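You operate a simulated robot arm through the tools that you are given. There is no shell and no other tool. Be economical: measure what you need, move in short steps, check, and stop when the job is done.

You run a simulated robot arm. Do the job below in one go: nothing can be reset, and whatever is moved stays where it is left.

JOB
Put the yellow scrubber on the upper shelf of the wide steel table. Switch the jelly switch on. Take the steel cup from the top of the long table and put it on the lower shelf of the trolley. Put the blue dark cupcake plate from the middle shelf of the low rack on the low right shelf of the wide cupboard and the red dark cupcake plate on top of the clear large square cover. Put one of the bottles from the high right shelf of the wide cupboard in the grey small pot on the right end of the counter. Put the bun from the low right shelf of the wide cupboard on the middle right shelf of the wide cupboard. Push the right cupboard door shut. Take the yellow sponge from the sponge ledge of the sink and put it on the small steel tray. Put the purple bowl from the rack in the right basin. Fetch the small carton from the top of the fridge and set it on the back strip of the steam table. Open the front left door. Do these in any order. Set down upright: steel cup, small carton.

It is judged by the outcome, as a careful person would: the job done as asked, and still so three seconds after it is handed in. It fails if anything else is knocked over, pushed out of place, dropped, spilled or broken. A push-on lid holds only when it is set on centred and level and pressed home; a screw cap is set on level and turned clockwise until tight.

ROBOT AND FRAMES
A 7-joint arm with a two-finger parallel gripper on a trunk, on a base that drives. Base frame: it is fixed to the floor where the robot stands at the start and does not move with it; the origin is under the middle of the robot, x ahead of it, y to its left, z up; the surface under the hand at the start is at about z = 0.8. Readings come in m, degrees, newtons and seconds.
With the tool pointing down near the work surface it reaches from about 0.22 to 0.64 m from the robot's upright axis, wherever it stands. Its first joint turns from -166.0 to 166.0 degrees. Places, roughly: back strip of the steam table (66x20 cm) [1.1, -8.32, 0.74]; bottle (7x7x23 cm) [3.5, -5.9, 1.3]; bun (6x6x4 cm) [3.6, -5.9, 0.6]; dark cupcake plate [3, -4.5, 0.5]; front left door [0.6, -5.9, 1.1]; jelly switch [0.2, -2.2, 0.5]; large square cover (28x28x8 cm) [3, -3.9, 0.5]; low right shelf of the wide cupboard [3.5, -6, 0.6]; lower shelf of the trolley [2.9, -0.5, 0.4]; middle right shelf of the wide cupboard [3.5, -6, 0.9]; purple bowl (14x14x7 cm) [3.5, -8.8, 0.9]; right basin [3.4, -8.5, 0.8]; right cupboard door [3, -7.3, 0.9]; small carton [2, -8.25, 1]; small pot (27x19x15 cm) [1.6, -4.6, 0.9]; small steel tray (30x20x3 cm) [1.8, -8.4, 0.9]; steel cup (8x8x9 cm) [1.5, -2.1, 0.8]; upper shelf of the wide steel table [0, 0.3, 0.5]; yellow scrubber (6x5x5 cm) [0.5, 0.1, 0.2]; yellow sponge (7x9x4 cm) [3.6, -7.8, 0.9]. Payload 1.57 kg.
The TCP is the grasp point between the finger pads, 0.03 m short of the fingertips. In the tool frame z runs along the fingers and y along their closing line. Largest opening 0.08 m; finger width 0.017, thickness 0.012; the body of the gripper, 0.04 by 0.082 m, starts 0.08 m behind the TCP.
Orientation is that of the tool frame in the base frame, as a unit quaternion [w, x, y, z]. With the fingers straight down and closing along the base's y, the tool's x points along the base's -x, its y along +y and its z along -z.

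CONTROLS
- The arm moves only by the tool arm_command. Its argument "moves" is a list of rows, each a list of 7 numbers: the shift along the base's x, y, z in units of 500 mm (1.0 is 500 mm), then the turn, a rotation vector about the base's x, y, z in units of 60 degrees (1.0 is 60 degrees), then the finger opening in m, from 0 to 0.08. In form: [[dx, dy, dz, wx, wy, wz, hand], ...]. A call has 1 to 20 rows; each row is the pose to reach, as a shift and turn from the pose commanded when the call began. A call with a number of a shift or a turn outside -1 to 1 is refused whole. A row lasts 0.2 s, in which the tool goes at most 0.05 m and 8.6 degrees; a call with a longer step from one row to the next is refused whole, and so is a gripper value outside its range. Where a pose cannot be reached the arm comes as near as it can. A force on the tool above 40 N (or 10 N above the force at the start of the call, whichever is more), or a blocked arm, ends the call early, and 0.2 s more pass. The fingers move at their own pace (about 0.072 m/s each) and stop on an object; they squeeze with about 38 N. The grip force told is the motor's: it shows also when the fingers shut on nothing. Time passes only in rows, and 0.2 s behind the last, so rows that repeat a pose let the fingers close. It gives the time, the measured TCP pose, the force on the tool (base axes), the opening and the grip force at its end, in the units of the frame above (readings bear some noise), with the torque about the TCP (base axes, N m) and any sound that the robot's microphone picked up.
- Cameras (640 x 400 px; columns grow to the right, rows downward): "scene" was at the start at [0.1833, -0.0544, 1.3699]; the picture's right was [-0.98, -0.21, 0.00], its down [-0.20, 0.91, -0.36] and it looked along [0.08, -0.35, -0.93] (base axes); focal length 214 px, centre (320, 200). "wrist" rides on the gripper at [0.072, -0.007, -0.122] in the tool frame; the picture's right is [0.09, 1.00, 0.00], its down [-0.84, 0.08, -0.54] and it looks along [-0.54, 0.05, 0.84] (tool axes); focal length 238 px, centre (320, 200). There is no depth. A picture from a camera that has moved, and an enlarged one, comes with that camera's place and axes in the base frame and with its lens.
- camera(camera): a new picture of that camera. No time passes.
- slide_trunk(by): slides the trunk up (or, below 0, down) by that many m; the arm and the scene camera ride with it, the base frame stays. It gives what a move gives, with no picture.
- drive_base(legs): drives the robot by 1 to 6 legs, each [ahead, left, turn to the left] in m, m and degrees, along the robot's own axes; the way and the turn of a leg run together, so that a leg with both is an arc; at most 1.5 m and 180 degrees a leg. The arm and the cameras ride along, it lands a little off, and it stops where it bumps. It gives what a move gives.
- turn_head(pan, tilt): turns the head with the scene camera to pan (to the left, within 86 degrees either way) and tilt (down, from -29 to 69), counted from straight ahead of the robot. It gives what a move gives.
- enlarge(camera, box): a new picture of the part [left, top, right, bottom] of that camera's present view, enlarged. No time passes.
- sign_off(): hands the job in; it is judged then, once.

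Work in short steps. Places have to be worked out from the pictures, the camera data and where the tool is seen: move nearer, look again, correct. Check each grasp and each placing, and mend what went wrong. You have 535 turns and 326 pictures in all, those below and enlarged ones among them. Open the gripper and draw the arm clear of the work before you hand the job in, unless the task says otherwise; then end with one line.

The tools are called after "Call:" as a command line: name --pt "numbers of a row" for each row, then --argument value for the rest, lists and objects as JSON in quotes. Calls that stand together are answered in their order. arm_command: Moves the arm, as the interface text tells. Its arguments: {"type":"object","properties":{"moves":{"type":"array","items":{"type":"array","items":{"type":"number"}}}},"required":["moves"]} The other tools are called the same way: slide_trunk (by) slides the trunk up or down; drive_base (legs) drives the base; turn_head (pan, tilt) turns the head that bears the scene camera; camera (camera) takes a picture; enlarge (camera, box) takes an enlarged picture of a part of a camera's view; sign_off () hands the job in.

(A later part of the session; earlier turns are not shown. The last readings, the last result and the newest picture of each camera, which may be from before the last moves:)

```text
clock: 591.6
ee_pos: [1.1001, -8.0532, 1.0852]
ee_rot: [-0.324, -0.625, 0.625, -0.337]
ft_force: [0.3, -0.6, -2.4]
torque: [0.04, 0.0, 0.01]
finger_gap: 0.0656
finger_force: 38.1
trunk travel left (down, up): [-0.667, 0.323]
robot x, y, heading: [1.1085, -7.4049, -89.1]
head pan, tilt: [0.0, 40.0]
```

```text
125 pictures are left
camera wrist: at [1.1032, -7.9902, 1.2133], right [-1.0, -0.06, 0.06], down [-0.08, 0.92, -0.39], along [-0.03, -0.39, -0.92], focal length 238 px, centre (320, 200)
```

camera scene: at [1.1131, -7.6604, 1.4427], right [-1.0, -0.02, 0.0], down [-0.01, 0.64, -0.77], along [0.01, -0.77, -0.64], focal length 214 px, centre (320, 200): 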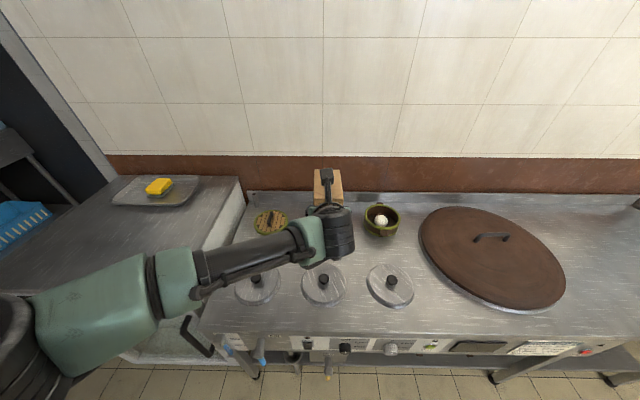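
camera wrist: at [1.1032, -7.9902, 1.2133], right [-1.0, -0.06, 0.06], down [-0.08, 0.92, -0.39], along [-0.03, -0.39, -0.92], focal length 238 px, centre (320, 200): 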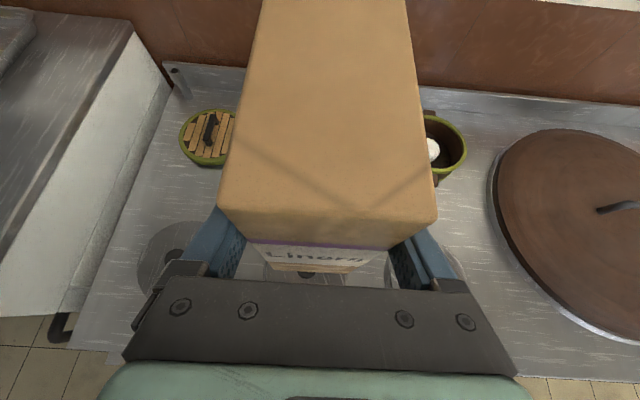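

Free span between the slatted lid (x≈1.34) and the bowl (x≈0.86): I place at x≈1.10. Drive in 0.15 m and extend above the strip.

Call:
drive_base --legs '[[0.15, 0, 0]]'

Call:
arm_command --pt "0 -0.06 -0.05 0 0 0 0.045" --pt "0 -0.12 -0.12 0 0 0 0.045" --pt "0 -0.17 -0.2 0 0 0 0.045" --pt "0 -0.2 -0.28 0 0 0 0.045" --pt "0 -0.2 -0.36 0 0 0 0.045" --pt "0 -0.2 -0.42 0 0 0 0.045" --pt "0 -0.2 -0.42 0 0 0 0.045"

Call:
camera --camera "scene"

Call:
camera --camera "wrist"

```text
clock: 593.0
ee_pos: [1.1071, -8.2047, 1.0845]
ee_rot: [0.323, 0.627, -0.624, 0.337]
ft_force: [0.1, 0.4, -3.4]
torque: [0.07, -0.01, -0.01]
finger_gap: 0.0662
finger_force: 37.9
trunk travel left (down, up): [-0.667, 0.323]
robot x, y, heading: [1.1139, -7.5598, -89.0]
head pan, tilt: [0.0, 40.0]
```

```text
clock: 594.6
ee_pos: [1.1037, -8.3054, 0.873]
ee_rot: [0.323, 0.627, -0.624, 0.338]
ft_force: [0.4, -1.2, -3.4]
torque: [0.06, -0.02, -0.03]
finger_gap: 0.0658
finger_force: 38.4
trunk travel left (down, up): [-0.667, 0.323]
robot x, y, heading: [1.1114, -7.5596, -88.9]
head pan, tilt: [0.0, 40.0]
```

```text
124 pictures are left
camera scene: at [1.1177, -7.8128, 1.4427], right [-1.0, -0.02, 0.0], down [-0.01, 0.64, -0.77], along [0.02, -0.77, -0.64], focal length 214 px, centre (320, 200)
```

scene: 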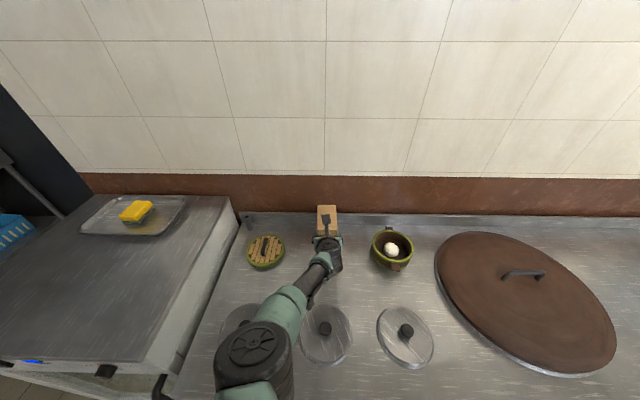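

```text
123 pictures are left
camera wrist: at [1.1066, -8.2433, 1.0026], right [-1.0, -0.07, 0.06], down [-0.08, 0.92, -0.39], along [-0.03, -0.39, -0.92], focal length 238 px, centre (320, 200)
```

wrist: 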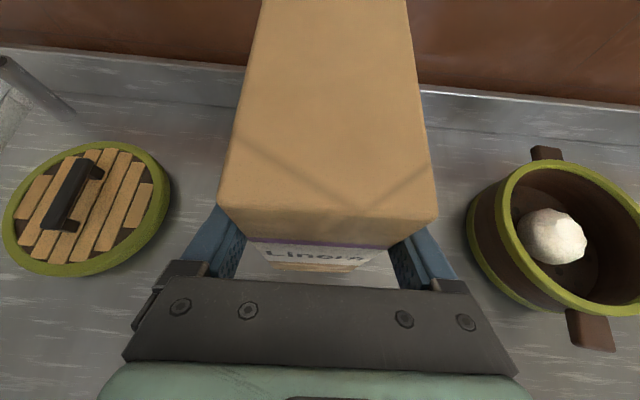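

Call:
arm_command --pt "0 0 -0.04 0 0 0 0.045" --pt "0 0 -0.07 0 0 0 0.045" --pt "0 0 -0.085 0 0 0 0.045" --pt "0 0 -0.095 0 0 0 0.045"

Call:
arm_command --pt "0 0 -0.012 0 0 0 0.045" --pt "0 0 -0.022 0 0 0 0.045" --pt "0 0 -0.022 0 0 0 0.045"

```text
clock: 595.6
ee_pos: [1.1041, -8.303, 0.8264]
ee_rot: [0.323, 0.627, -0.624, 0.338]
ft_force: [0.3, 0.4, -2.1]
torque: [0.07, 0.01, 0.02]
finger_gap: 0.0658
finger_force: 38.2
trunk travel left (down, up): [-0.667, 0.323]
robot x, y, heading: [1.1098, -7.5604, -88.9]
head pan, tilt: [0.0, 40.0]
```

```text
clock: 596.4
ee_pos: [1.1049, -8.2999, 0.8248]
ee_rot: [0.324, 0.627, -0.623, 0.339]
ft_force: [1.2, -5.3, 10.7]
torque: [0.04, 0.41, 0.19]
finger_gap: 0.0657
finger_force: 38.2
out of reach, approached as far as the arm can: row 1, 2, 3
trunk travel left (down, up): [-0.667, 0.323]
robot x, y, heading: [1.1115, -7.5567, -88.7]
head pan, tilt: [0.0, 40.0]
```

Contact at TCP 0.825. I release slowly.

Call:
arm_command --pt "0 0 0.003 0 0 0 0.06" --pt "0 0 0.003 0 0 0 0.07" --pt "0 0 0.003 0 0 0 0.08" --pt "0 0 0.003 0 0 0 0.08"

Call:
camera --camera "wrist"

```text
clock: 597.4
ee_pos: [1.1054, -8.2995, 0.823]
ee_rot: [0.323, 0.626, -0.624, 0.338]
ft_force: [-0.2, 0.4, -0.5]
torque: [0.04, 0.03, -0.02]
finger_gap: 0.0799
finger_force: 0.0
trunk travel left (down, up): [-0.667, 0.323]
robot x, y, heading: [1.1101, -7.5567, -88.8]
head pan, tilt: [0.0, 40.0]
```

```text
122 pictures are left
camera wrist: at [1.1082, -8.2375, 0.9521], right [-1.0, -0.07, 0.06], down [-0.08, 0.92, -0.39], along [-0.03, -0.39, -0.92], focal length 238 px, centre (320, 200)
```

wrist: 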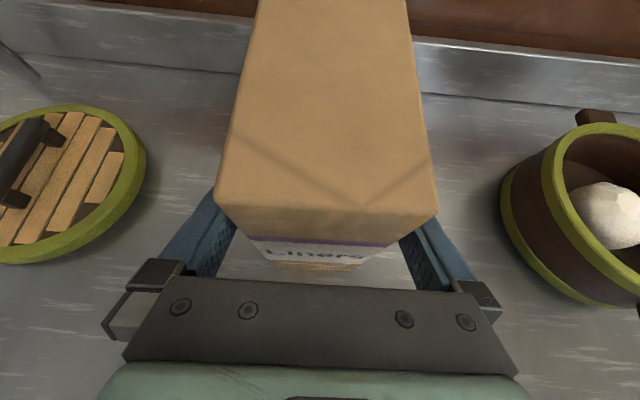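

Carton stands upright. I withdraw back and up.

Call:
arm_command --pt "0 0.04 0.01 0 0 0 0.08" --pt "0 0.1 0.04 0 0 0 0.08" --pt "0 0.17 0.1 0 0 0 0.08" --pt "0 0.22 0.18 0 0 0 0.08" --pt "0 0.26 0.26 0 0 0 0.08" --pt "0 0.3 0.34 0 0 0 0.08" --pt "0 0.34 0.42 0 0 0 0.08"

Call:
drive_base --legs '[[-0.2, 0, -1]]'

Call:
camera --camera "scene"

Call:
turn_head --pan -86 --tilt 20

Call:
camera --camera "scene"

```text
clock: 599.0
ee_pos: [1.1108, -8.3457, 0.907]
ee_rot: [0.323, 0.628, -0.623, 0.338]
ft_force: [-0.5, 0.4, -0.3]
torque: [0.01, -0.03, -0.01]
finger_gap: 0.0801
finger_force: 0.1
out of reach, approached as far as the arm can: row 1, 2, 3, 4, 5, 6, 7
trunk travel left (down, up): [-0.667, 0.323]
robot x, y, heading: [1.1103, -7.5583, -88.9]
head pan, tilt: [0.0, 40.0]
```

```text
clock: 600.6
ee_pos: [1.0961, -8.1457, 0.9092]
ee_rot: [-0.326, -0.621, 0.629, -0.335]
ft_force: [-0.4, 0.9, 0.3]
torque: [0.0, 0.04, 0.02]
finger_gap: 0.0797
finger_force: 0.2
trunk travel left (down, up): [-0.667, 0.323]
robot x, y, heading: [1.1088, -7.3596, -89.5]
head pan, tilt: [0.0, 40.0]
```

```text
121 pictures are left
camera scene: at [1.1108, -7.6104, 1.4429], right [-1.0, 0.0, 0.0], down [0.0, 0.64, -0.77], along [0.0, -0.77, -0.64], focal length 214 px, centre (320, 200)
```

scene: 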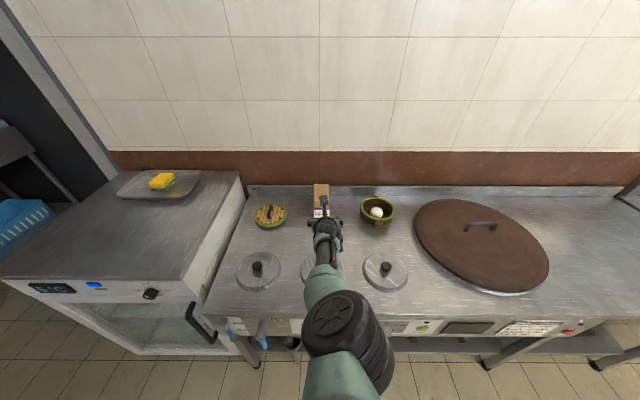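

```text
clock: 602.2
ee_pos: [1.096, -8.1451, 0.9077]
ee_rot: [-0.325, -0.622, 0.628, -0.335]
ft_force: [0.4, 0.0, 0.6]
torque: [-0.02, -0.02, 0.01]
finger_gap: 0.0799
finger_force: 0.0
trunk travel left (down, up): [-0.667, 0.323]
robot x, y, heading: [1.1096, -7.3551, -89.6]
head pan, tilt: [-85.9, 20.0]
```

```text
120 pictures are left
camera scene: at [1.0176, -7.533, 1.4741], right [-0.08, 1.0, 0.0], down [0.34, 0.03, -0.94], along [-0.94, -0.07, -0.34], focal length 214 px, centre (320, 200)
```

scene: 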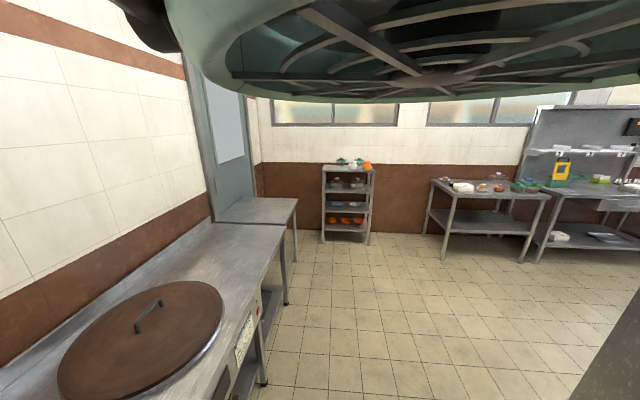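

Call:
turn_head --pan 0 --tilt 40

Call:
enlarge --camera "scene" --box '[250, 160, 410, 280]'

Call:
camera --camera "wrist"

```text
clock: 603.8
ee_pos: [1.0952, -8.1452, 0.9075]
ee_rot: [-0.325, -0.622, 0.628, -0.335]
ft_force: [-0.1, -0.9, -0.7]
torque: [-0.02, -0.03, 0.02]
finger_gap: 0.0798
finger_force: 0.1
trunk travel left (down, up): [-0.667, 0.323]
robot x, y, heading: [1.1085, -7.355, -89.5]
head pan, tilt: [0.0, 40.0]
```

```text
3.33 times, centred on (330, 220) of scene
camera zoom: at [1.1107, -7.611, 1.4427], right [-1.0, 0.0, 0.0], down [0.0, 0.64, -0.77], along [0.0, -0.77, -0.64], focal length 715 px, centre (287, 133)
```

zoom: 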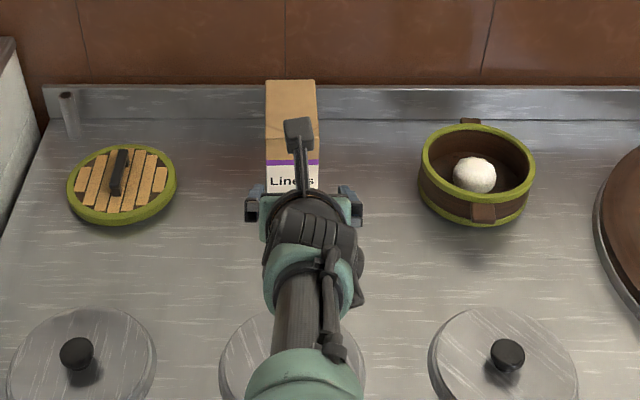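

```text
118 pictures are left
camera wrist: at [1.0993, -8.0831, 1.0368], right [-1.0, -0.05, 0.06], down [-0.07, 0.92, -0.39], along [-0.04, -0.39, -0.92], focal length 238 px, centre (320, 200)
```

wrist: 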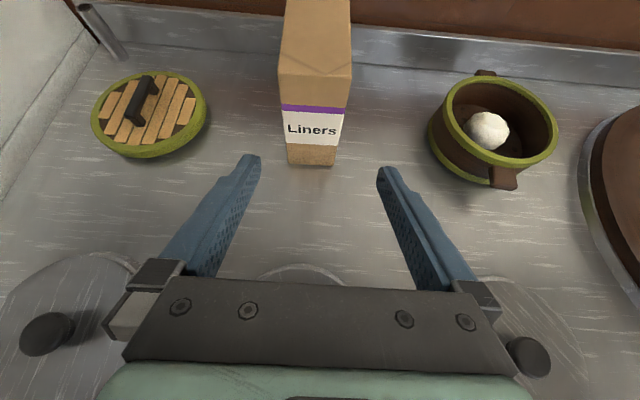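

The carton stands unmoved and upright. Next, the front left door of the display cabinet on its far (-x) side. I retract the arm and drive west to view it.

Call:
arm_command --pt "0 0.06 0.06 0 0 0 0.06" --pt "0 0.14 0.1 0 0 0 0.04" --pt "0 0.22 0.14 0 0 0 0.02" --pt "0 0.3 0.18 0 0 0 0.02" --pt "0 0.38 0.2 0 0 0 0.02" --pt "0 0.46 0.22 0 0 0 0.02" --pt "0 0.54 0.22 0 0 0 0.02"

Call:
drive_base --legs '[[0, -1.2, 0]]'

Call:
turn_head --pan 86 --tilt 15

Call:
camera --camera "scene"

Call:
turn_head --pan -86 --tilt 15

Call:
camera --camera "scene"

```text
clock: 605.4
ee_pos: [1.0956, -8.1481, 0.9168]
ee_rot: [-0.325, -0.622, 0.628, -0.336]
ft_force: [0.0, 0.5, 0.4]
torque: [-0.01, 0.01, 0.0]
finger_gap: 0.0199
finger_force: 0.0
out of reach, approached as far as the arm can: row 1, 2, 3, 4, 5, 6, 7
trunk travel left (down, up): [-0.667, 0.323]
robot x, y, heading: [1.1068, -7.3558, -89.9]
head pan, tilt: [0.0, 40.0]
```

```text
clock: 611.5
ee_pos: [-0.1432, -8.1379, 0.9169]
ee_rot: [-0.329, -0.613, 0.637, -0.331]
ft_force: [0.4, 0.1, -0.6]
torque: [-0.01, -0.04, 0.0]
finger_gap: 0.02
finger_force: 0.1
trunk travel left (down, up): [-0.667, 0.323]
robot x, y, heading: [-0.1105, -7.3438, -91.4]
head pan, tilt: [0.0, 40.0]
```

```text
clock: 613.1
ee_pos: [-0.1428, -8.1369, 0.9178]
ee_rot: [-0.33, -0.613, 0.637, -0.331]
ft_force: [-0.5, 0.1, -1.0]
torque: [-0.01, 0.05, -0.01]
finger_gap: 0.02
finger_force: 0.1
trunk travel left (down, up): [-0.667, 0.323]
robot x, y, heading: [-0.1054, -7.3456, -91.1]
head pan, tilt: [85.9, 15.0]
```

```text
117 pictures are left
camera scene: at [-0.0165, -7.5233, 1.4823], right [-0.09, -1.0, 0.0], down [-0.26, 0.02, -0.97], along [0.96, -0.09, -0.26], focal length 214 px, centre (320, 200)
```

scene: 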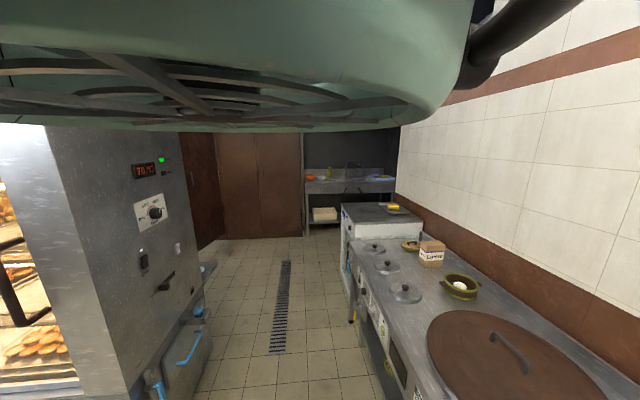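

```text
clock: 615.7
ee_pos: [-0.1425, -8.1373, 0.9165]
ee_rot: [-0.33, -0.613, 0.637, -0.331]
ft_force: [-0.2, 0.0, 0.0]
torque: [0.02, 0.0, -0.02]
finger_gap: 0.0198
finger_force: 0.0
trunk travel left (down, up): [-0.667, 0.323]
robot x, y, heading: [-0.108, -7.3458, -91.3]
head pan, tilt: [-85.9, 15.0]
```

```text
116 pictures are left
camera scene: at [-0.2028, -7.5189, 1.4823], right [-0.05, 1.0, 0.0], down [0.26, 0.01, -0.97], along [-0.96, -0.05, -0.26], focal length 214 px, centre (320, 200)
```

scene: 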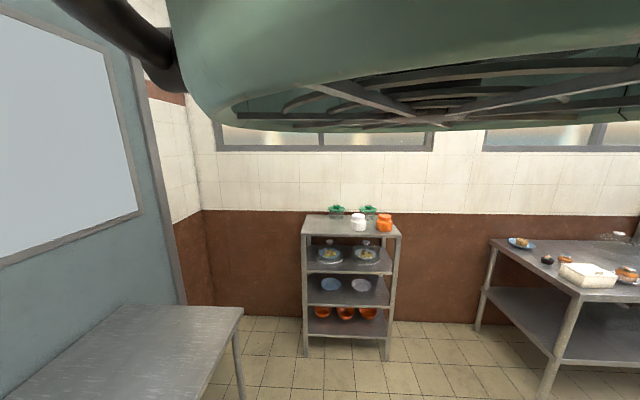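

The arm seems caught at a joint limit. I try small moves: straight up, then back.

Call:
arm_command --pt "0 0 0.05 0 0 0 0.02" --pt "0 0 0.1 0 0 0 0.02" --pt "0 0 0.15 0 0 0 0.02" --pt "0 0 0.2 0 0 0 0.02"

Call:
arm_command --pt "0 0 0 0.06 0 0 0.02" --pt "0 0 0 0.12 0 0 0.02" --pt "0 0 0 0.18 0 0 0.02" --pt "0 0 0 0.24 0 0 0.02"

```text
clock: 616.7
ee_pos: [-0.1457, -8.1681, 1.0092]
ee_rot: [-0.329, -0.613, 0.637, -0.331]
ft_force: [-0.1, -0.4, -0.2]
torque: [0.0, 0.03, 0.01]
finger_gap: 0.02
finger_force: 0.0
out of reach, approached as far as the arm can: row 1, 2, 3, 4
trunk travel left (down, up): [-0.667, 0.323]
robot x, y, heading: [-0.1056, -7.3458, -91.1]
head pan, tilt: [-85.9, 15.0]
```

```text
clock: 617.7
ee_pos: [-0.1521, -8.1443, 1.0022]
ee_rot: [-0.254, -0.648, 0.672, -0.252]
ft_force: [0.6, -0.3, -0.4]
torque: [0.0, 0.03, 0.03]
finger_gap: 0.0198
finger_force: 0.1
out of reach, approached as far as the arm can: row 2, 3, 4
trunk travel left (down, up): [-0.667, 0.323]
robot x, y, heading: [-0.1155, -7.3451, -91.2]
head pan, tilt: [-85.9, 15.0]
```

Call:
arm_command --pt "-0.05 0.06 0 0 0 0 0.02" --pt "-0.1 0.14 0 0 0 0 0.02" --pt "-0.14 0.22 0 0 0 0 0.02" --pt "-0.16 0.3 0 0 0 0 0.02"

Call:
turn_head --pan 0 --tilt 50

Call:
camera --camera "scene"

```text
clock: 618.7
ee_pos: [-0.228, -7.9879, 1.0014]
ee_rot: [-0.251, -0.651, 0.672, -0.25]
ft_force: [-0.6, 0.1, 0.4]
torque: [-0.02, -0.03, 0.01]
finger_gap: 0.0202
finger_force: 0.0
out of reach, approached as far as the arm can: row 1
trunk travel left (down, up): [-0.667, 0.323]
robot x, y, heading: [-0.1058, -7.3451, -91.6]
head pan, tilt: [-85.9, 15.0]
```

```text
clock: 620.3
ee_pos: [-0.2298, -7.9888, 1.002]
ee_rot: [-0.251, -0.649, 0.673, -0.249]
ft_force: [0.0, 0.1, 0.7]
torque: [-0.01, -0.01, 0.0]
finger_gap: 0.0199
finger_force: 0.1
trunk travel left (down, up): [-0.667, 0.323]
robot x, y, heading: [-0.1058, -7.3444, -91.4]
head pan, tilt: [0.0, 50.0]
```

```text
115 pictures are left
camera scene: at [-0.1114, -7.5914, 1.4286], right [-1.0, 0.02, 0.0], down [0.02, 0.77, -0.64], along [-0.02, -0.64, -0.77], focal length 214 px, centre (320, 200)
```

scene: 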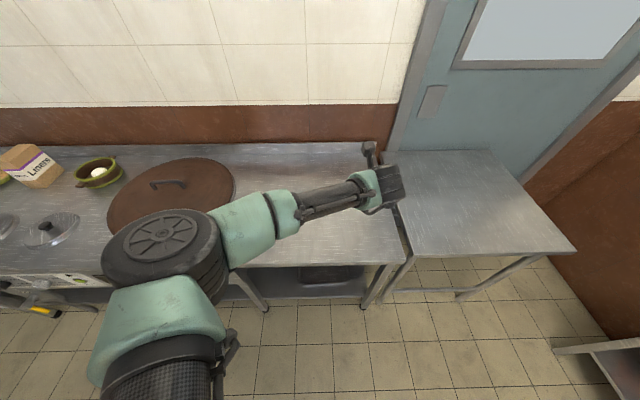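

Free again. I retract further and re-level the tool.

Call:
arm_command --pt "0.03 0.08 0 -0.08 0 0 0.02" --pt "0.06 0.16 0 -0.16 0 0 0.02" --pt "0.1 0.22 0.02 -0.24 0 0 0.02" --pt "0.12 0.26 0.04 -0.32 0 0 0.02" --pt "0.14 0.28 0.06 -0.4 0 0 0.02" --pt "0.14 0.28 0.08 -0.48 0 0 0.02" --pt "0.14 0.28 0.1 -0.55 0 0 0.02"

Call:
drive_base --legs '[[-0.1, -0.15, 0], [0, 0, 91]]'

Call:
turn_head --pan 70 --tilt 15

Call:
camera --camera "scene"

```text
clock: 621.9
ee_pos: [-0.1609, -7.8489, 1.0531]
ee_rot: [-0.425, -0.552, 0.574, -0.43]
ft_force: [0.0, -0.4, 0.0]
torque: [0.03, 0.0, -0.02]
finger_gap: 0.0201
finger_force: 0.1
trunk travel left (down, up): [-0.667, 0.323]
robot x, y, heading: [-0.1058, -7.3466, -91.5]
head pan, tilt: [0.0, 50.0]
```

```text
clock: 627.4
ee_pos: [0.2533, -7.2722, 1.0533]
ee_rot: [-0.016, 0.797, 0.0, 0.604]
ft_force: [-0.5, 1.5, 0.1]
torque: [-0.03, 0.05, 0.03]
finger_gap: 0.0199
finger_force: 0.0
trunk travel left (down, up): [-0.667, 0.323]
robot x, y, heading: [-0.2549, -7.2403, 1.0]
head pan, tilt: [0.0, 50.0]
```

```text
clock: 628.8
ee_pos: [0.2542, -7.2718, 1.0526]
ee_rot: [-0.015, 0.797, 0.0, 0.604]
ft_force: [0.4, -0.4, -0.4]
torque: [-0.03, -0.01, 0.0]
finger_gap: 0.0199
finger_force: 0.0
trunk travel left (down, up): [-0.667, 0.323]
robot x, y, heading: [-0.2502, -7.2397, 0.9]
head pan, tilt: [70.0, 15.0]
```

```text
114 pictures are left
camera scene: at [-0.0511, -7.1468, 1.4822], right [0.95, -0.33, 0.0], down [-0.08, -0.24, -0.97], along [0.31, 0.91, -0.26], focal length 214 px, centre (320, 200)
```

scene: 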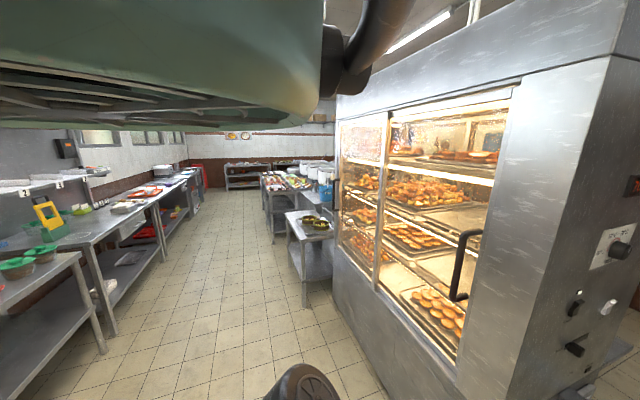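

The cabinet's front (facing -x) has glass doors with handles. I drive alongside to face the left one (y≈-5.9).

Call:
drive_base --legs '[[0, 1.25, -1]]'

Call:
turn_head --pan 0 --tilt 15

Call:
camera --camera "scene"

Call:
camera --camera "wrist"

```text
clock: 634.9
ee_pos: [0.23, -6.0689, 1.0528]
ee_rot: [-0.018, 0.797, 0.003, 0.604]
ft_force: [0.3, 0.1, -0.8]
torque: [-0.01, -0.03, -0.02]
finger_gap: 0.02
finger_force: 0.0
trunk travel left (down, up): [-0.667, 0.323]
robot x, y, heading: [-0.2761, -6.0392, 1.3]
head pan, tilt: [70.0, 15.0]
```

```text
clock: 636.3
ee_pos: [0.2307, -6.0699, 1.0534]
ee_rot: [-0.016, 0.797, 0.001, 0.604]
ft_force: [-0.4, 0.8, -0.6]
torque: [-0.01, -0.01, 0.03]
finger_gap: 0.02
finger_force: 0.1
trunk travel left (down, up): [-0.667, 0.323]
robot x, y, heading: [-0.2764, -6.0388, 1.2]
head pan, tilt: [0.0, 15.0]
```

```text
113 pictures are left
camera scene: at [-0.0125, -6.0315, 1.4823], right [0.02, -1.0, 0.0], down [-0.26, -0.01, -0.97], along [0.97, 0.02, -0.26], focal length 214 px, centre (320, 200)
```

scene: 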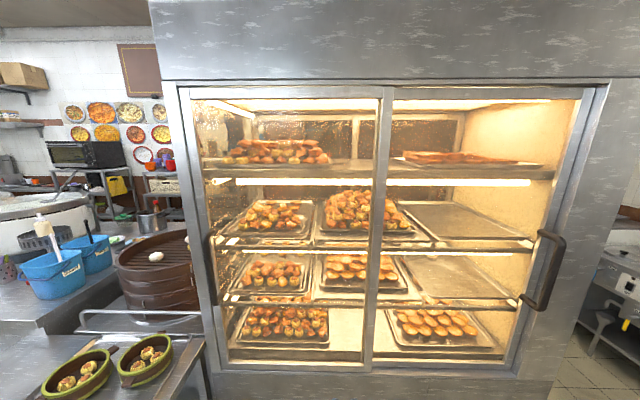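

```text
112 pictures are left
camera wrist: at [0.1312, -6.0658, 1.1559], right [0.05, -1.0, 0.06], down [-0.75, -0.08, -0.66], along [0.66, -0.02, -0.75], focal length 238 px, centre (320, 200)
```

wrist: 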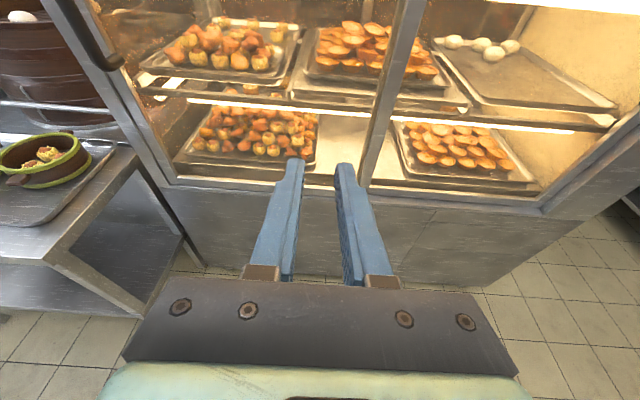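

Call:
enlarge --camera "scene" --box '[170, 200, 270, 330]'

Call:
enlarge --camera "scene" --box '[330, 60, 440, 140]'

Call:
enlarge --camera "scene" --box '[320, 320, 430, 395]'

```text
3.08 times, centred on (220, 265) of scene
camera zoom: at [-0.0125, -6.0315, 1.4823], right [0.02, -1.0, 0.0], down [-0.26, -0.01, -0.97], along [0.97, 0.02, -0.26], focal length 660 px, centre (628, 0)
```

zoom: 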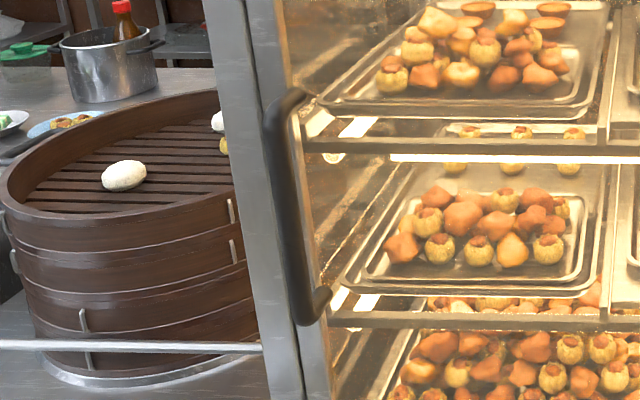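

```text
5.00 times, centred on (385, 100) of scene
camera zoom: at [-0.0125, -6.0315, 1.4823], right [0.02, -1.0, 0.0], down [-0.26, -0.01, -0.97], along [0.97, 0.02, -0.26], focal length 1072 px, centre (-5, 700)
```

zoom: 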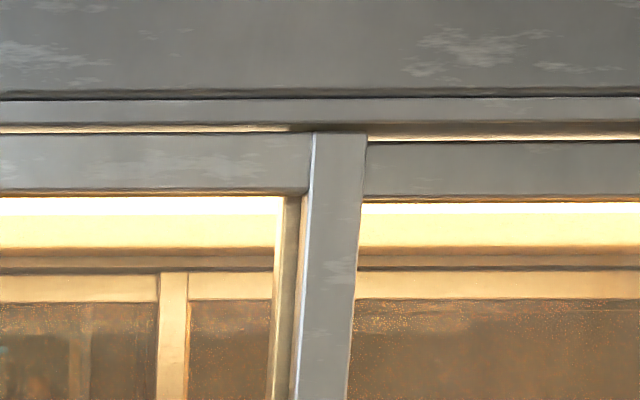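

```text
5.33 times, centred on (375, 358) of scene
camera zoom: at [-0.0125, -6.0315, 1.4823], right [0.02, -1.0, 0.0], down [-0.26, -0.01, -0.97], along [0.97, 0.02, -0.26], focal length 1144 px, centre (27, -640)
```

zoom: 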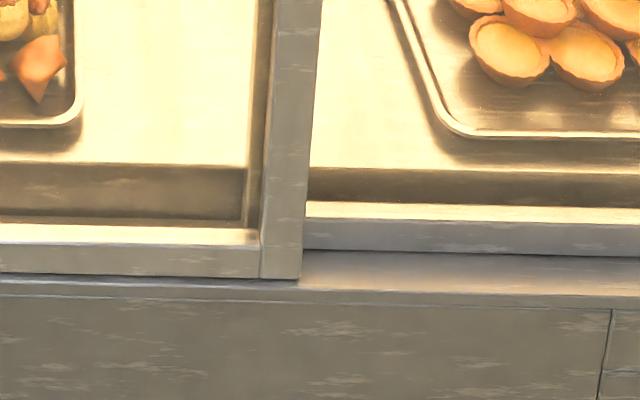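

These are sliding doors: the left panel runs in the front track, with a vertical bar handle at about (0.61,-5.65, z 0.95–1.21). I'll grasp the bar and slide it right. I line up.

Call:
drive_base --legs '[[0, 0.41, -1.2], [0.18, 0, 0]]'

Call:
arm_command --pt "0 0 0.02 0 0 0 0.05" --pt "0 0 0.04 0 0 0 0.07" --pt "0 0 0.05 0 0 0 0.07"

Call:
camera --camera "wrist"

Call:
camera --camera "scene"

```text
clock: 640.0
ee_pos: [0.4032, -5.6559, 1.0522]
ee_rot: [-0.012, 0.797, -0.005, 0.604]
ft_force: [0.6, 0.0, 0.4]
torque: [-0.02, 0.02, -0.02]
finger_gap: 0.0199
finger_force: 0.0
trunk travel left (down, up): [-0.667, 0.323]
robot x, y, heading: [-0.1038, -5.6154, 0.3]
head pan, tilt: [0.0, 15.0]
```

```text
clock: 640.8
ee_pos: [0.402, -5.6565, 1.0776]
ee_rot: [-0.011, 0.796, -0.006, 0.605]
ft_force: [-0.8, -0.6, -0.4]
torque: [-0.01, -0.03, -0.03]
finger_gap: 0.0699
finger_force: 0.0
trunk travel left (down, up): [-0.667, 0.323]
robot x, y, heading: [-0.1043, -5.6138, 0.4]
head pan, tilt: [0.0, 15.0]
```

```text
108 pictures are left
camera wrist: at [0.3037, -5.651, 1.1802], right [0.03, -1.0, 0.06], down [-0.75, -0.07, -0.66], along [0.66, -0.03, -0.75], focal length 238 px, centre (320, 200)
```

wrist: 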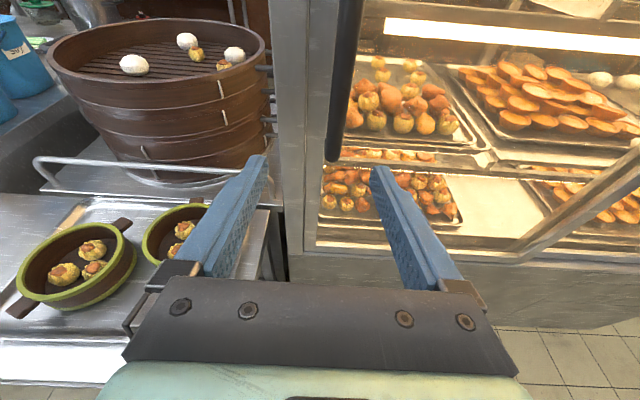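

```text
107 pictures are left
camera scene: at [0.161, -5.6131, 1.4823], right [0.0, -1.0, 0.0], down [-0.26, 0.0, -0.97], along [0.97, 0.0, -0.26], focal length 214 px, centre (320, 200)
```

scene: 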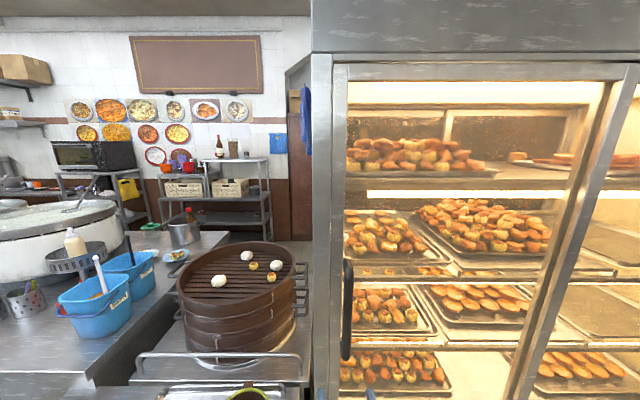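

Handle bar triangulates to (0.557,-5.673), z 0.98–1.24. I advance with the fingers straddling it.

Call:
arm_command --pt "0.06 -0.03 0 0 0 0 0.075" --pt "0.13 -0.032 0.0 0 0 0 0.075" --pt "0.2 -0.032 0.0 0 0 0 0.075" --pt "0.25 -0.032 0 0 0 0 0.075" --pt "0.29 -0.032 0 0 0 0 0.075"

Call:
camera --camera "wrist"

```text
clock: 642.0
ee_pos: [0.5504, -5.6731, 1.079]
ee_rot: [-0.011, 0.797, -0.006, 0.604]
ft_force: [0.5, -0.2, -0.4]
torque: [0.0, 0.0, 0.03]
finger_gap: 0.0751
finger_force: 0.1
trunk travel left (down, up): [-0.667, 0.323]
robot x, y, heading: [-0.1041, -5.6134, 0.5]
head pan, tilt: [0.0, 15.0]
```

```text
106 pictures are left
camera wrist: at [0.451, -5.6668, 1.1811], right [0.03, -1.0, 0.06], down [-0.75, -0.06, -0.66], along [0.66, -0.03, -0.75], focal length 238 px, centre (320, 200)
```

wrist: 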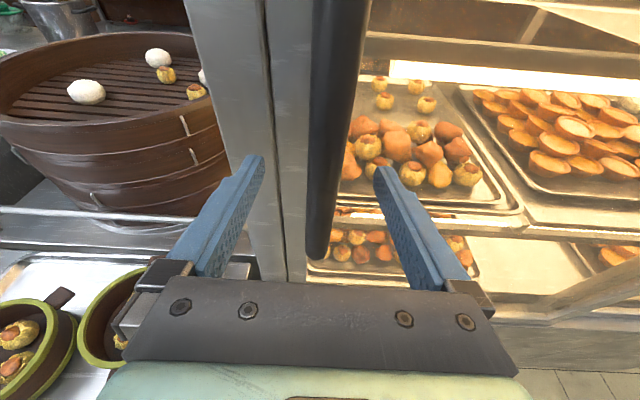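

Call:
arm_command --pt "0 0 0 0 0 0 0.05" --pt "0 0 0 0 0 0 0.03" --pt "0 0 0 0 0 0 0.01" --pt "0 0 0 0 0 0 0.005" --pt "0 0 0 0 0 0 0.005"

Call:
drive_base --legs '[[0, -0.1, 0]]'

Call:
camera --camera "scene"

```text
clock: 643.2
ee_pos: [0.5502, -5.6742, 1.0787]
ee_rot: [-0.01, 0.797, -0.007, 0.604]
ft_force: [0.9, -9.9, 0.2]
torque: [-0.79, 0.04, -0.21]
finger_gap: 0.0218
finger_force: 34.6
trunk travel left (down, up): [-0.667, 0.323]
robot x, y, heading: [-0.1041, -5.6128, 0.2]
head pan, tilt: [0.0, 15.0]
```

```text
clock: 644.3
ee_pos: [0.5496, -5.7632, 1.0775]
ee_rot: [-0.017, 0.797, 0.001, 0.604]
ft_force: [-5.2, 6.4, -1.0]
torque: [-0.67, 0.2, 0.36]
finger_gap: 0.0222
finger_force: 34.7
trunk travel left (down, up): [-0.667, 0.323]
robot x, y, heading: [-0.1036, -5.7123, 0.6]
head pan, tilt: [0.0, 15.0]
```

```text
105 pictures are left
camera scene: at [0.1602, -5.7097, 1.4826], right [0.01, -1.0, 0.0], down [-0.26, 0.0, -0.97], along [0.97, 0.01, -0.26], focal length 214 px, centre (320, 200)
```

scene: 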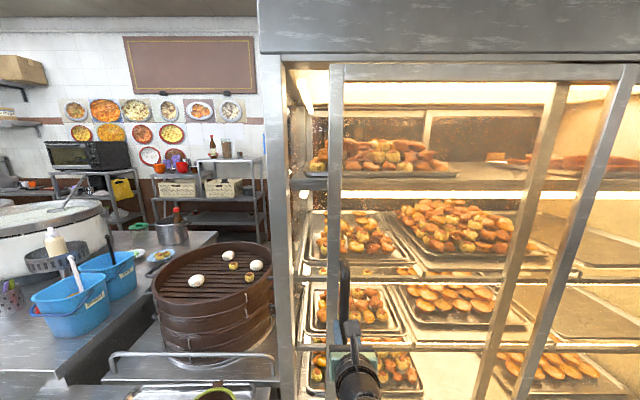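

The door slides. I continue in steps.

Call:
drive_base --legs '[[0, -0.15, -0.5]]'

Call:
drive_base --legs '[[0, -0.14, -0.3]]'

Call:
camera --camera "scene"

```text
clock: 645.7
ee_pos: [0.5505, -5.9124, 1.0776]
ee_rot: [-0.016, 0.796, -0.001, 0.605]
ft_force: [-3.3, 1.4, 4.1]
torque: [-0.76, 0.22, -0.21]
finger_gap: 0.0223
finger_force: 34.7
trunk travel left (down, up): [-0.667, 0.323]
robot x, y, heading: [-0.1079, -5.8589, -0.3]
head pan, tilt: [0.0, 15.0]
```

```text
clock: 647.0
ee_pos: [0.5514, -6.0547, 1.0781]
ee_rot: [-0.016, 0.796, -0.001, 0.605]
ft_force: [-1.9, 3.1, 4.4]
torque: [-0.71, 0.25, -0.17]
finger_gap: 0.0219
finger_force: 35.1
trunk travel left (down, up): [-0.667, 0.323]
robot x, y, heading: [-0.1053, -6.0021, -0.4]
head pan, tilt: [0.0, 15.0]
```

```text
104 pictures are left
camera scene: at [0.1606, -6.0004, 1.4825], right [0.0, -1.0, 0.0], down [-0.26, 0.0, -0.97], along [0.97, 0.0, -0.26], focal length 214 px, centre (320, 200)
```

scene: 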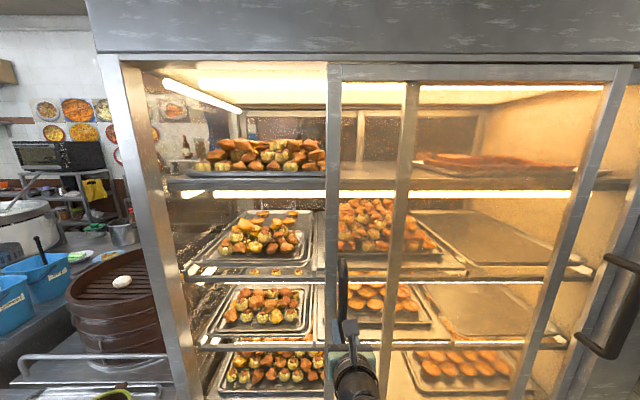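

Call:
drive_base --legs '[[0, -0.05, 0]]'

Call:
camera --camera "scene"

```text
clock: 647.9
ee_pos: [0.5505, -6.0939, 1.0782]
ee_rot: [-0.022, 0.796, 0.006, 0.604]
ft_force: [-7.2, 9.5, 1.9]
torque: [-0.64, 0.28, 0.35]
finger_gap: 0.022
finger_force: 35.1
trunk travel left (down, up): [-0.667, 0.323]
robot x, y, heading: [-0.1046, -6.047, -0.2]
head pan, tilt: [0.0, 15.0]
```

```text
103 pictures are left
camera scene: at [0.159, -6.0459, 1.4828], right [0.0, -1.0, 0.0], down [-0.26, 0.0, -0.97], along [0.97, 0.0, -0.26], focal length 214 px, centre (320, 200)
```

scene: 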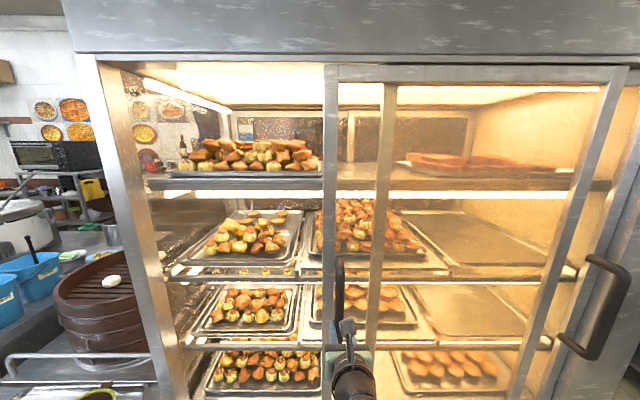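

Call:
drive_base --legs '[[0, -0.05, 0]]'

Call:
camera --camera "scene"

```text
clock: 648.9
ee_pos: [0.5513, -6.1351, 1.0778]
ee_rot: [-0.03, 0.796, 0.013, 0.604]
ft_force: [-12.3, 27.9, 0.8]
torque: [-0.47, 0.13, 0.71]
finger_gap: 0.0223
finger_force: 34.8
trunk travel left (down, up): [-0.667, 0.323]
robot x, y, heading: [-0.1006, -6.098, -0.3]
head pan, tilt: [0.0, 15.0]
```

```text
102 pictures are left
camera scene: at [0.1588, -6.0959, 1.4827], right [0.0, -1.0, 0.0], down [-0.26, 0.0, -0.97], along [0.97, 0.0, -0.26], focal length 214 px, centre (320, 200)
```

scene: 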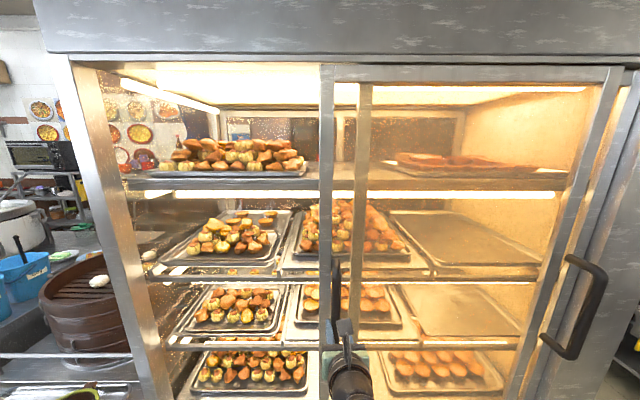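

The panel has slid ~0.46 m and resists now: open. I release and back away.

Call:
arm_command --pt "0 0.0 0 0 0 0 0.03" --pt "0 0.0 0 0 0 0 0.06" --pt "0 0 0 0 0 0 0.075" --pt "-0.06 0.0 0 0 0 0 0.075" --pt "-0.14 0.0 0 0 0 0 0.075" --pt "-0.22 0.0 0 0 0 0 0.075" --pt "-0.3 0.0 0 0 0 0 0.075"

Call:
drive_base --legs '[[-0.15, 0, 0]]'

Call:
camera --camera "scene"

```text
clock: 650.5
ee_pos: [0.401, -6.1396, 1.0783]
ee_rot: [-0.03, 0.797, 0.012, 0.603]
ft_force: [-0.2, 0.2, 0.6]
torque: [0.02, 0.02, 0.02]
finger_gap: 0.0751
finger_force: 0.1
trunk travel left (down, up): [-0.667, 0.323]
robot x, y, heading: [-0.1031, -6.0985, -0.5]
head pan, tilt: [0.0, 15.0]
```

```text
clock: 651.8
ee_pos: [0.2545, -6.1383, 1.0787]
ee_rot: [-0.031, 0.797, 0.012, 0.603]
ft_force: [0.5, 0.3, 0.0]
torque: [0.0, 0.04, -0.01]
finger_gap: 0.075
finger_force: 0.0
trunk travel left (down, up): [-0.667, 0.323]
robot x, y, heading: [-0.2503, -6.0962, -0.3]
head pan, tilt: [0.0, 15.0]
```

```text
101 pictures are left
camera scene: at [0.0124, -6.0985, 1.4825], right [0.0, -1.0, 0.0], down [-0.26, 0.0, -0.97], along [0.97, 0.0, -0.26], focal length 214 px, centre (320, 200)
```

scene: 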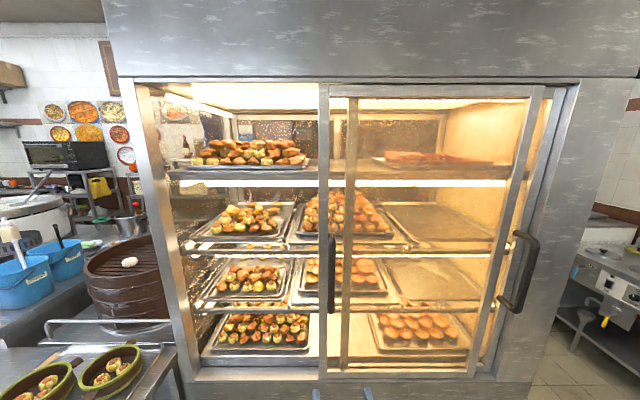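

The left door is open. Last: the purple bowl. I drive back around to the sink.

Call:
drive_base --legs '[[0, -1.26, 0], [1.3, 0, 0], [1.3, 0, 0]]'

Call:
drive_base --legs '[[0.2, -0.3, 0], [0, -0.6, 0]]'

Call:
turn_head --pan -15 --tilt 35

Call:
camera --camera "scene"

```text
clock: 670.2
ee_pos: [2.7996, -7.4475, 1.0784]
ee_rot: [-0.029, 0.796, 0.009, 0.604]
ft_force: [0.4, 0.3, -0.6]
torque: [0.02, 0.02, -0.02]
finger_gap: 0.0751
finger_force: 0.1
trunk travel left (down, up): [-0.667, 0.323]
robot x, y, heading: [2.2969, -7.4044, -0.4]
head pan, tilt: [0.0, 15.0]
```

```text
clock: 675.5
ee_pos: [2.9995, -8.3271, 1.0784]
ee_rot: [-0.032, 0.797, 0.013, 0.603]
ft_force: [0.7, 0.4, -0.6]
torque: [0.01, -0.01, -0.01]
finger_gap: 0.0751
finger_force: 0.1
trunk travel left (down, up): [-0.667, 0.323]
robot x, y, heading: [2.4925, -8.2937, 0.1]
head pan, tilt: [0.0, 15.0]
```

```text
clock: 676.3
ee_pos: [2.9995, -8.3265, 1.0775]
ee_rot: [-0.033, 0.797, 0.015, 0.603]
ft_force: [-0.2, 0.3, 0.4]
torque: [0.02, -0.01, -0.01]
finger_gap: 0.0749
finger_force: 0.0
trunk travel left (down, up): [-0.667, 0.323]
robot x, y, heading: [2.4949, -8.2908, 0.1]
head pan, tilt: [-15.0, 35.0]
```

```text
100 pictures are left
camera scene: at [2.7506, -8.3127, 1.4504], right [-0.26, -0.97, 0.0], down [-0.55, 0.15, -0.82], along [0.79, -0.21, -0.57], focal length 214 px, centre (320, 200)
```

scene: 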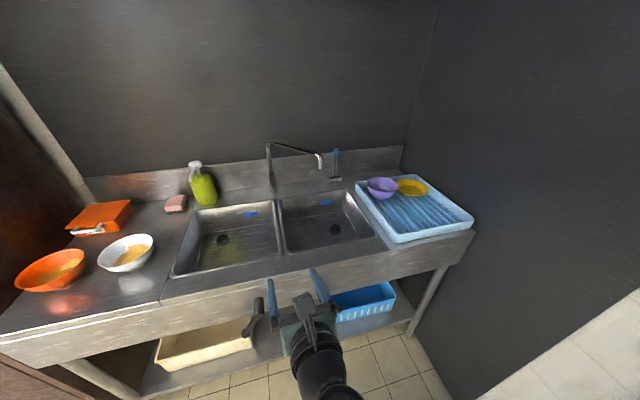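

Call:
enlarge --camera "scene" --box '[320, 150, 480, 260]'

Call:
camera --camera "wrist"

```text
3.64 times, centred on (400, 205) of scene
camera zoom: at [2.7506, -8.3127, 1.4504], right [-0.26, -0.97, 0.0], down [-0.55, 0.15, -0.82], along [0.79, -0.21, -0.57], focal length 780 px, centre (29, 182)
```

zoom: 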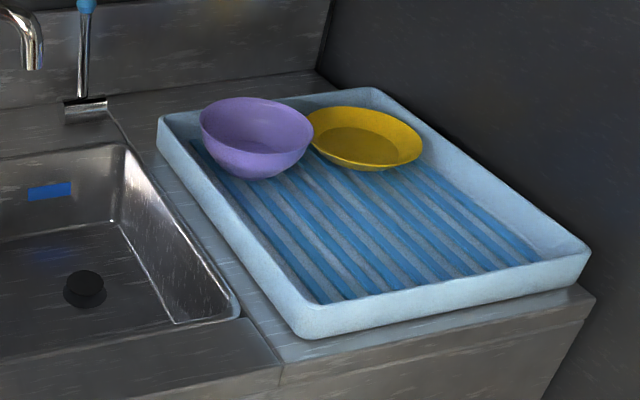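

```text
98 pictures are left
camera wrist: at [2.9009, -8.3291, 1.1811], right [0.09, -0.99, 0.05], down [-0.74, -0.1, -0.66], along [0.66, 0.02, -0.75], focal length 238 px, centre (320, 200)
```

wrist: 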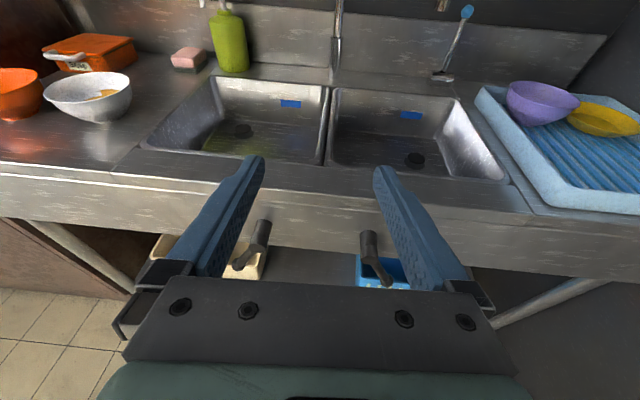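

Bowl: centre ≈(3.525,-8.83), rim z≈0.94. I'll pinch its near rim with the tool rolled (camera left) and pitched ~60°. I reorient here, clear of the sink.

Call:
arm_command --pt "0 0 0.02 -0.085 0.041 0.067 0.06" --pt "0 0 0.04 -0.17 0.082 0.134 0.05" --pt "0 0 0.06 -0.255 0.123 0.2 0.04" --pt "0 0 0.08 -0.34 0.164 0.267 0.03" --pt "0 0 0.1 -0.425 0.205 0.333 0.03" --pt "0 0 0.1 -0.51 0.246 0.4 0.03" --pt "0 0 0.1 -0.605 0.289 0.47 0.03" --pt "0 0 0.1 -0.605 0.289 0.47 0.03"

Call:
arm_command --pt "0 0 0 -0.085 0.041 0.067 0.03" --pt "0 0 0 -0.17 0.082 0.134 0.03" --pt "0 0 0 -0.255 0.123 0.2 0.03" --pt "0 0 0 -0.34 0.164 0.267 0.03" --pt "0 0 0 -0.425 0.205 0.333 0.03" --pt "0 0 0 -0.51 0.246 0.4 0.03" --pt "0 0 0 -0.605 0.289 0.47 0.03" --pt "0 0 0 -0.605 0.289 0.47 0.03"

Call:
drive_base --legs '[[0, -0.3, 0], [0.2, 0, 0]]'

Call:
camera --camera "wrist"

Call:
camera --camera "scene"

```text
clock: 678.1
ee_pos: [2.9993, -8.3269, 1.1269]
ee_rot: [0.07, 0.82, 0.384, 0.419]
ft_force: [-0.3, 0.1, -0.4]
torque: [0.0, 0.02, -0.02]
finger_gap: 0.0298
finger_force: 0.0
trunk travel left (down, up): [-0.667, 0.323]
robot x, y, heading: [2.4927, -8.29, 0.1]
head pan, tilt: [-15.0, 35.0]
```

```text
clock: 679.9
ee_pos: [2.9988, -8.3286, 1.1286]
ee_rot: [0.158, 0.694, 0.684, 0.16]
ft_force: [0.5, -0.2, -0.1]
torque: [0.01, -0.01, 0.01]
finger_gap: 0.0298
finger_force: 0.0
trunk travel left (down, up): [-0.667, 0.323]
robot x, y, heading: [2.4914, -8.2869, 0.2]
head pan, tilt: [-15.0, 35.0]
```

```text
clock: 683.2
ee_pos: [3.2011, -8.6218, 1.1276]
ee_rot: [0.158, 0.692, 0.687, 0.159]
ft_force: [0.8, 0.0, -0.4]
torque: [-0.01, 0.01, -0.01]
finger_gap: 0.0299
finger_force: 0.0
trunk travel left (down, up): [-0.667, 0.323]
robot x, y, heading: [2.6933, -8.5876, 0.6]
head pan, tilt: [-15.0, 35.0]
```

```text
97 pictures are left
camera wrist: at [3.1408, -8.5489, 1.2353], right [0.9, 0.08, 0.44], down [-0.17, -0.84, 0.52], along [0.41, -0.54, -0.74], focal length 238 px, centre (320, 200)
```

wrist: 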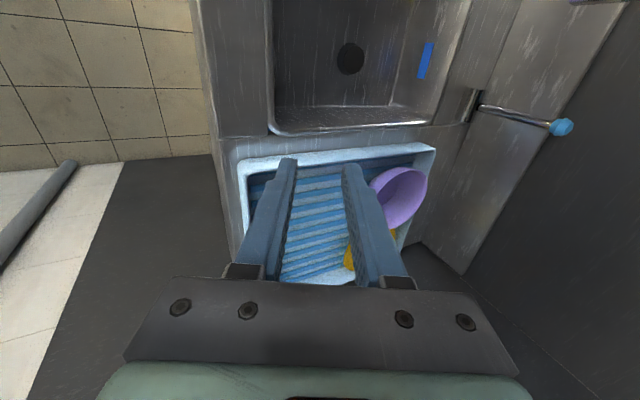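

```text
96 pictures are left
camera scene: at [2.9516, -8.6097, 1.4502], right [-0.25, -0.97, 0.0], down [-0.56, 0.14, -0.82], along [0.79, -0.2, -0.57], focal length 214 px, centre (320, 200)
```

scene: 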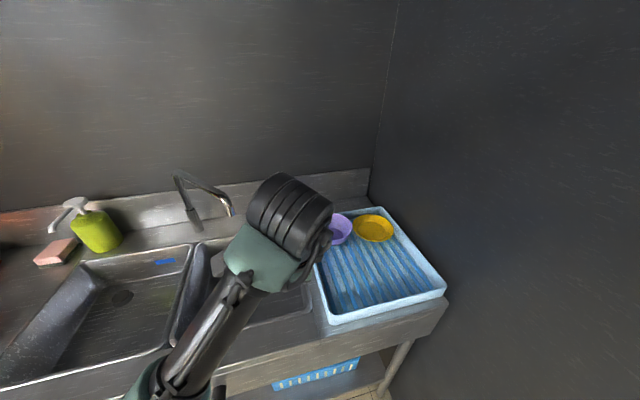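

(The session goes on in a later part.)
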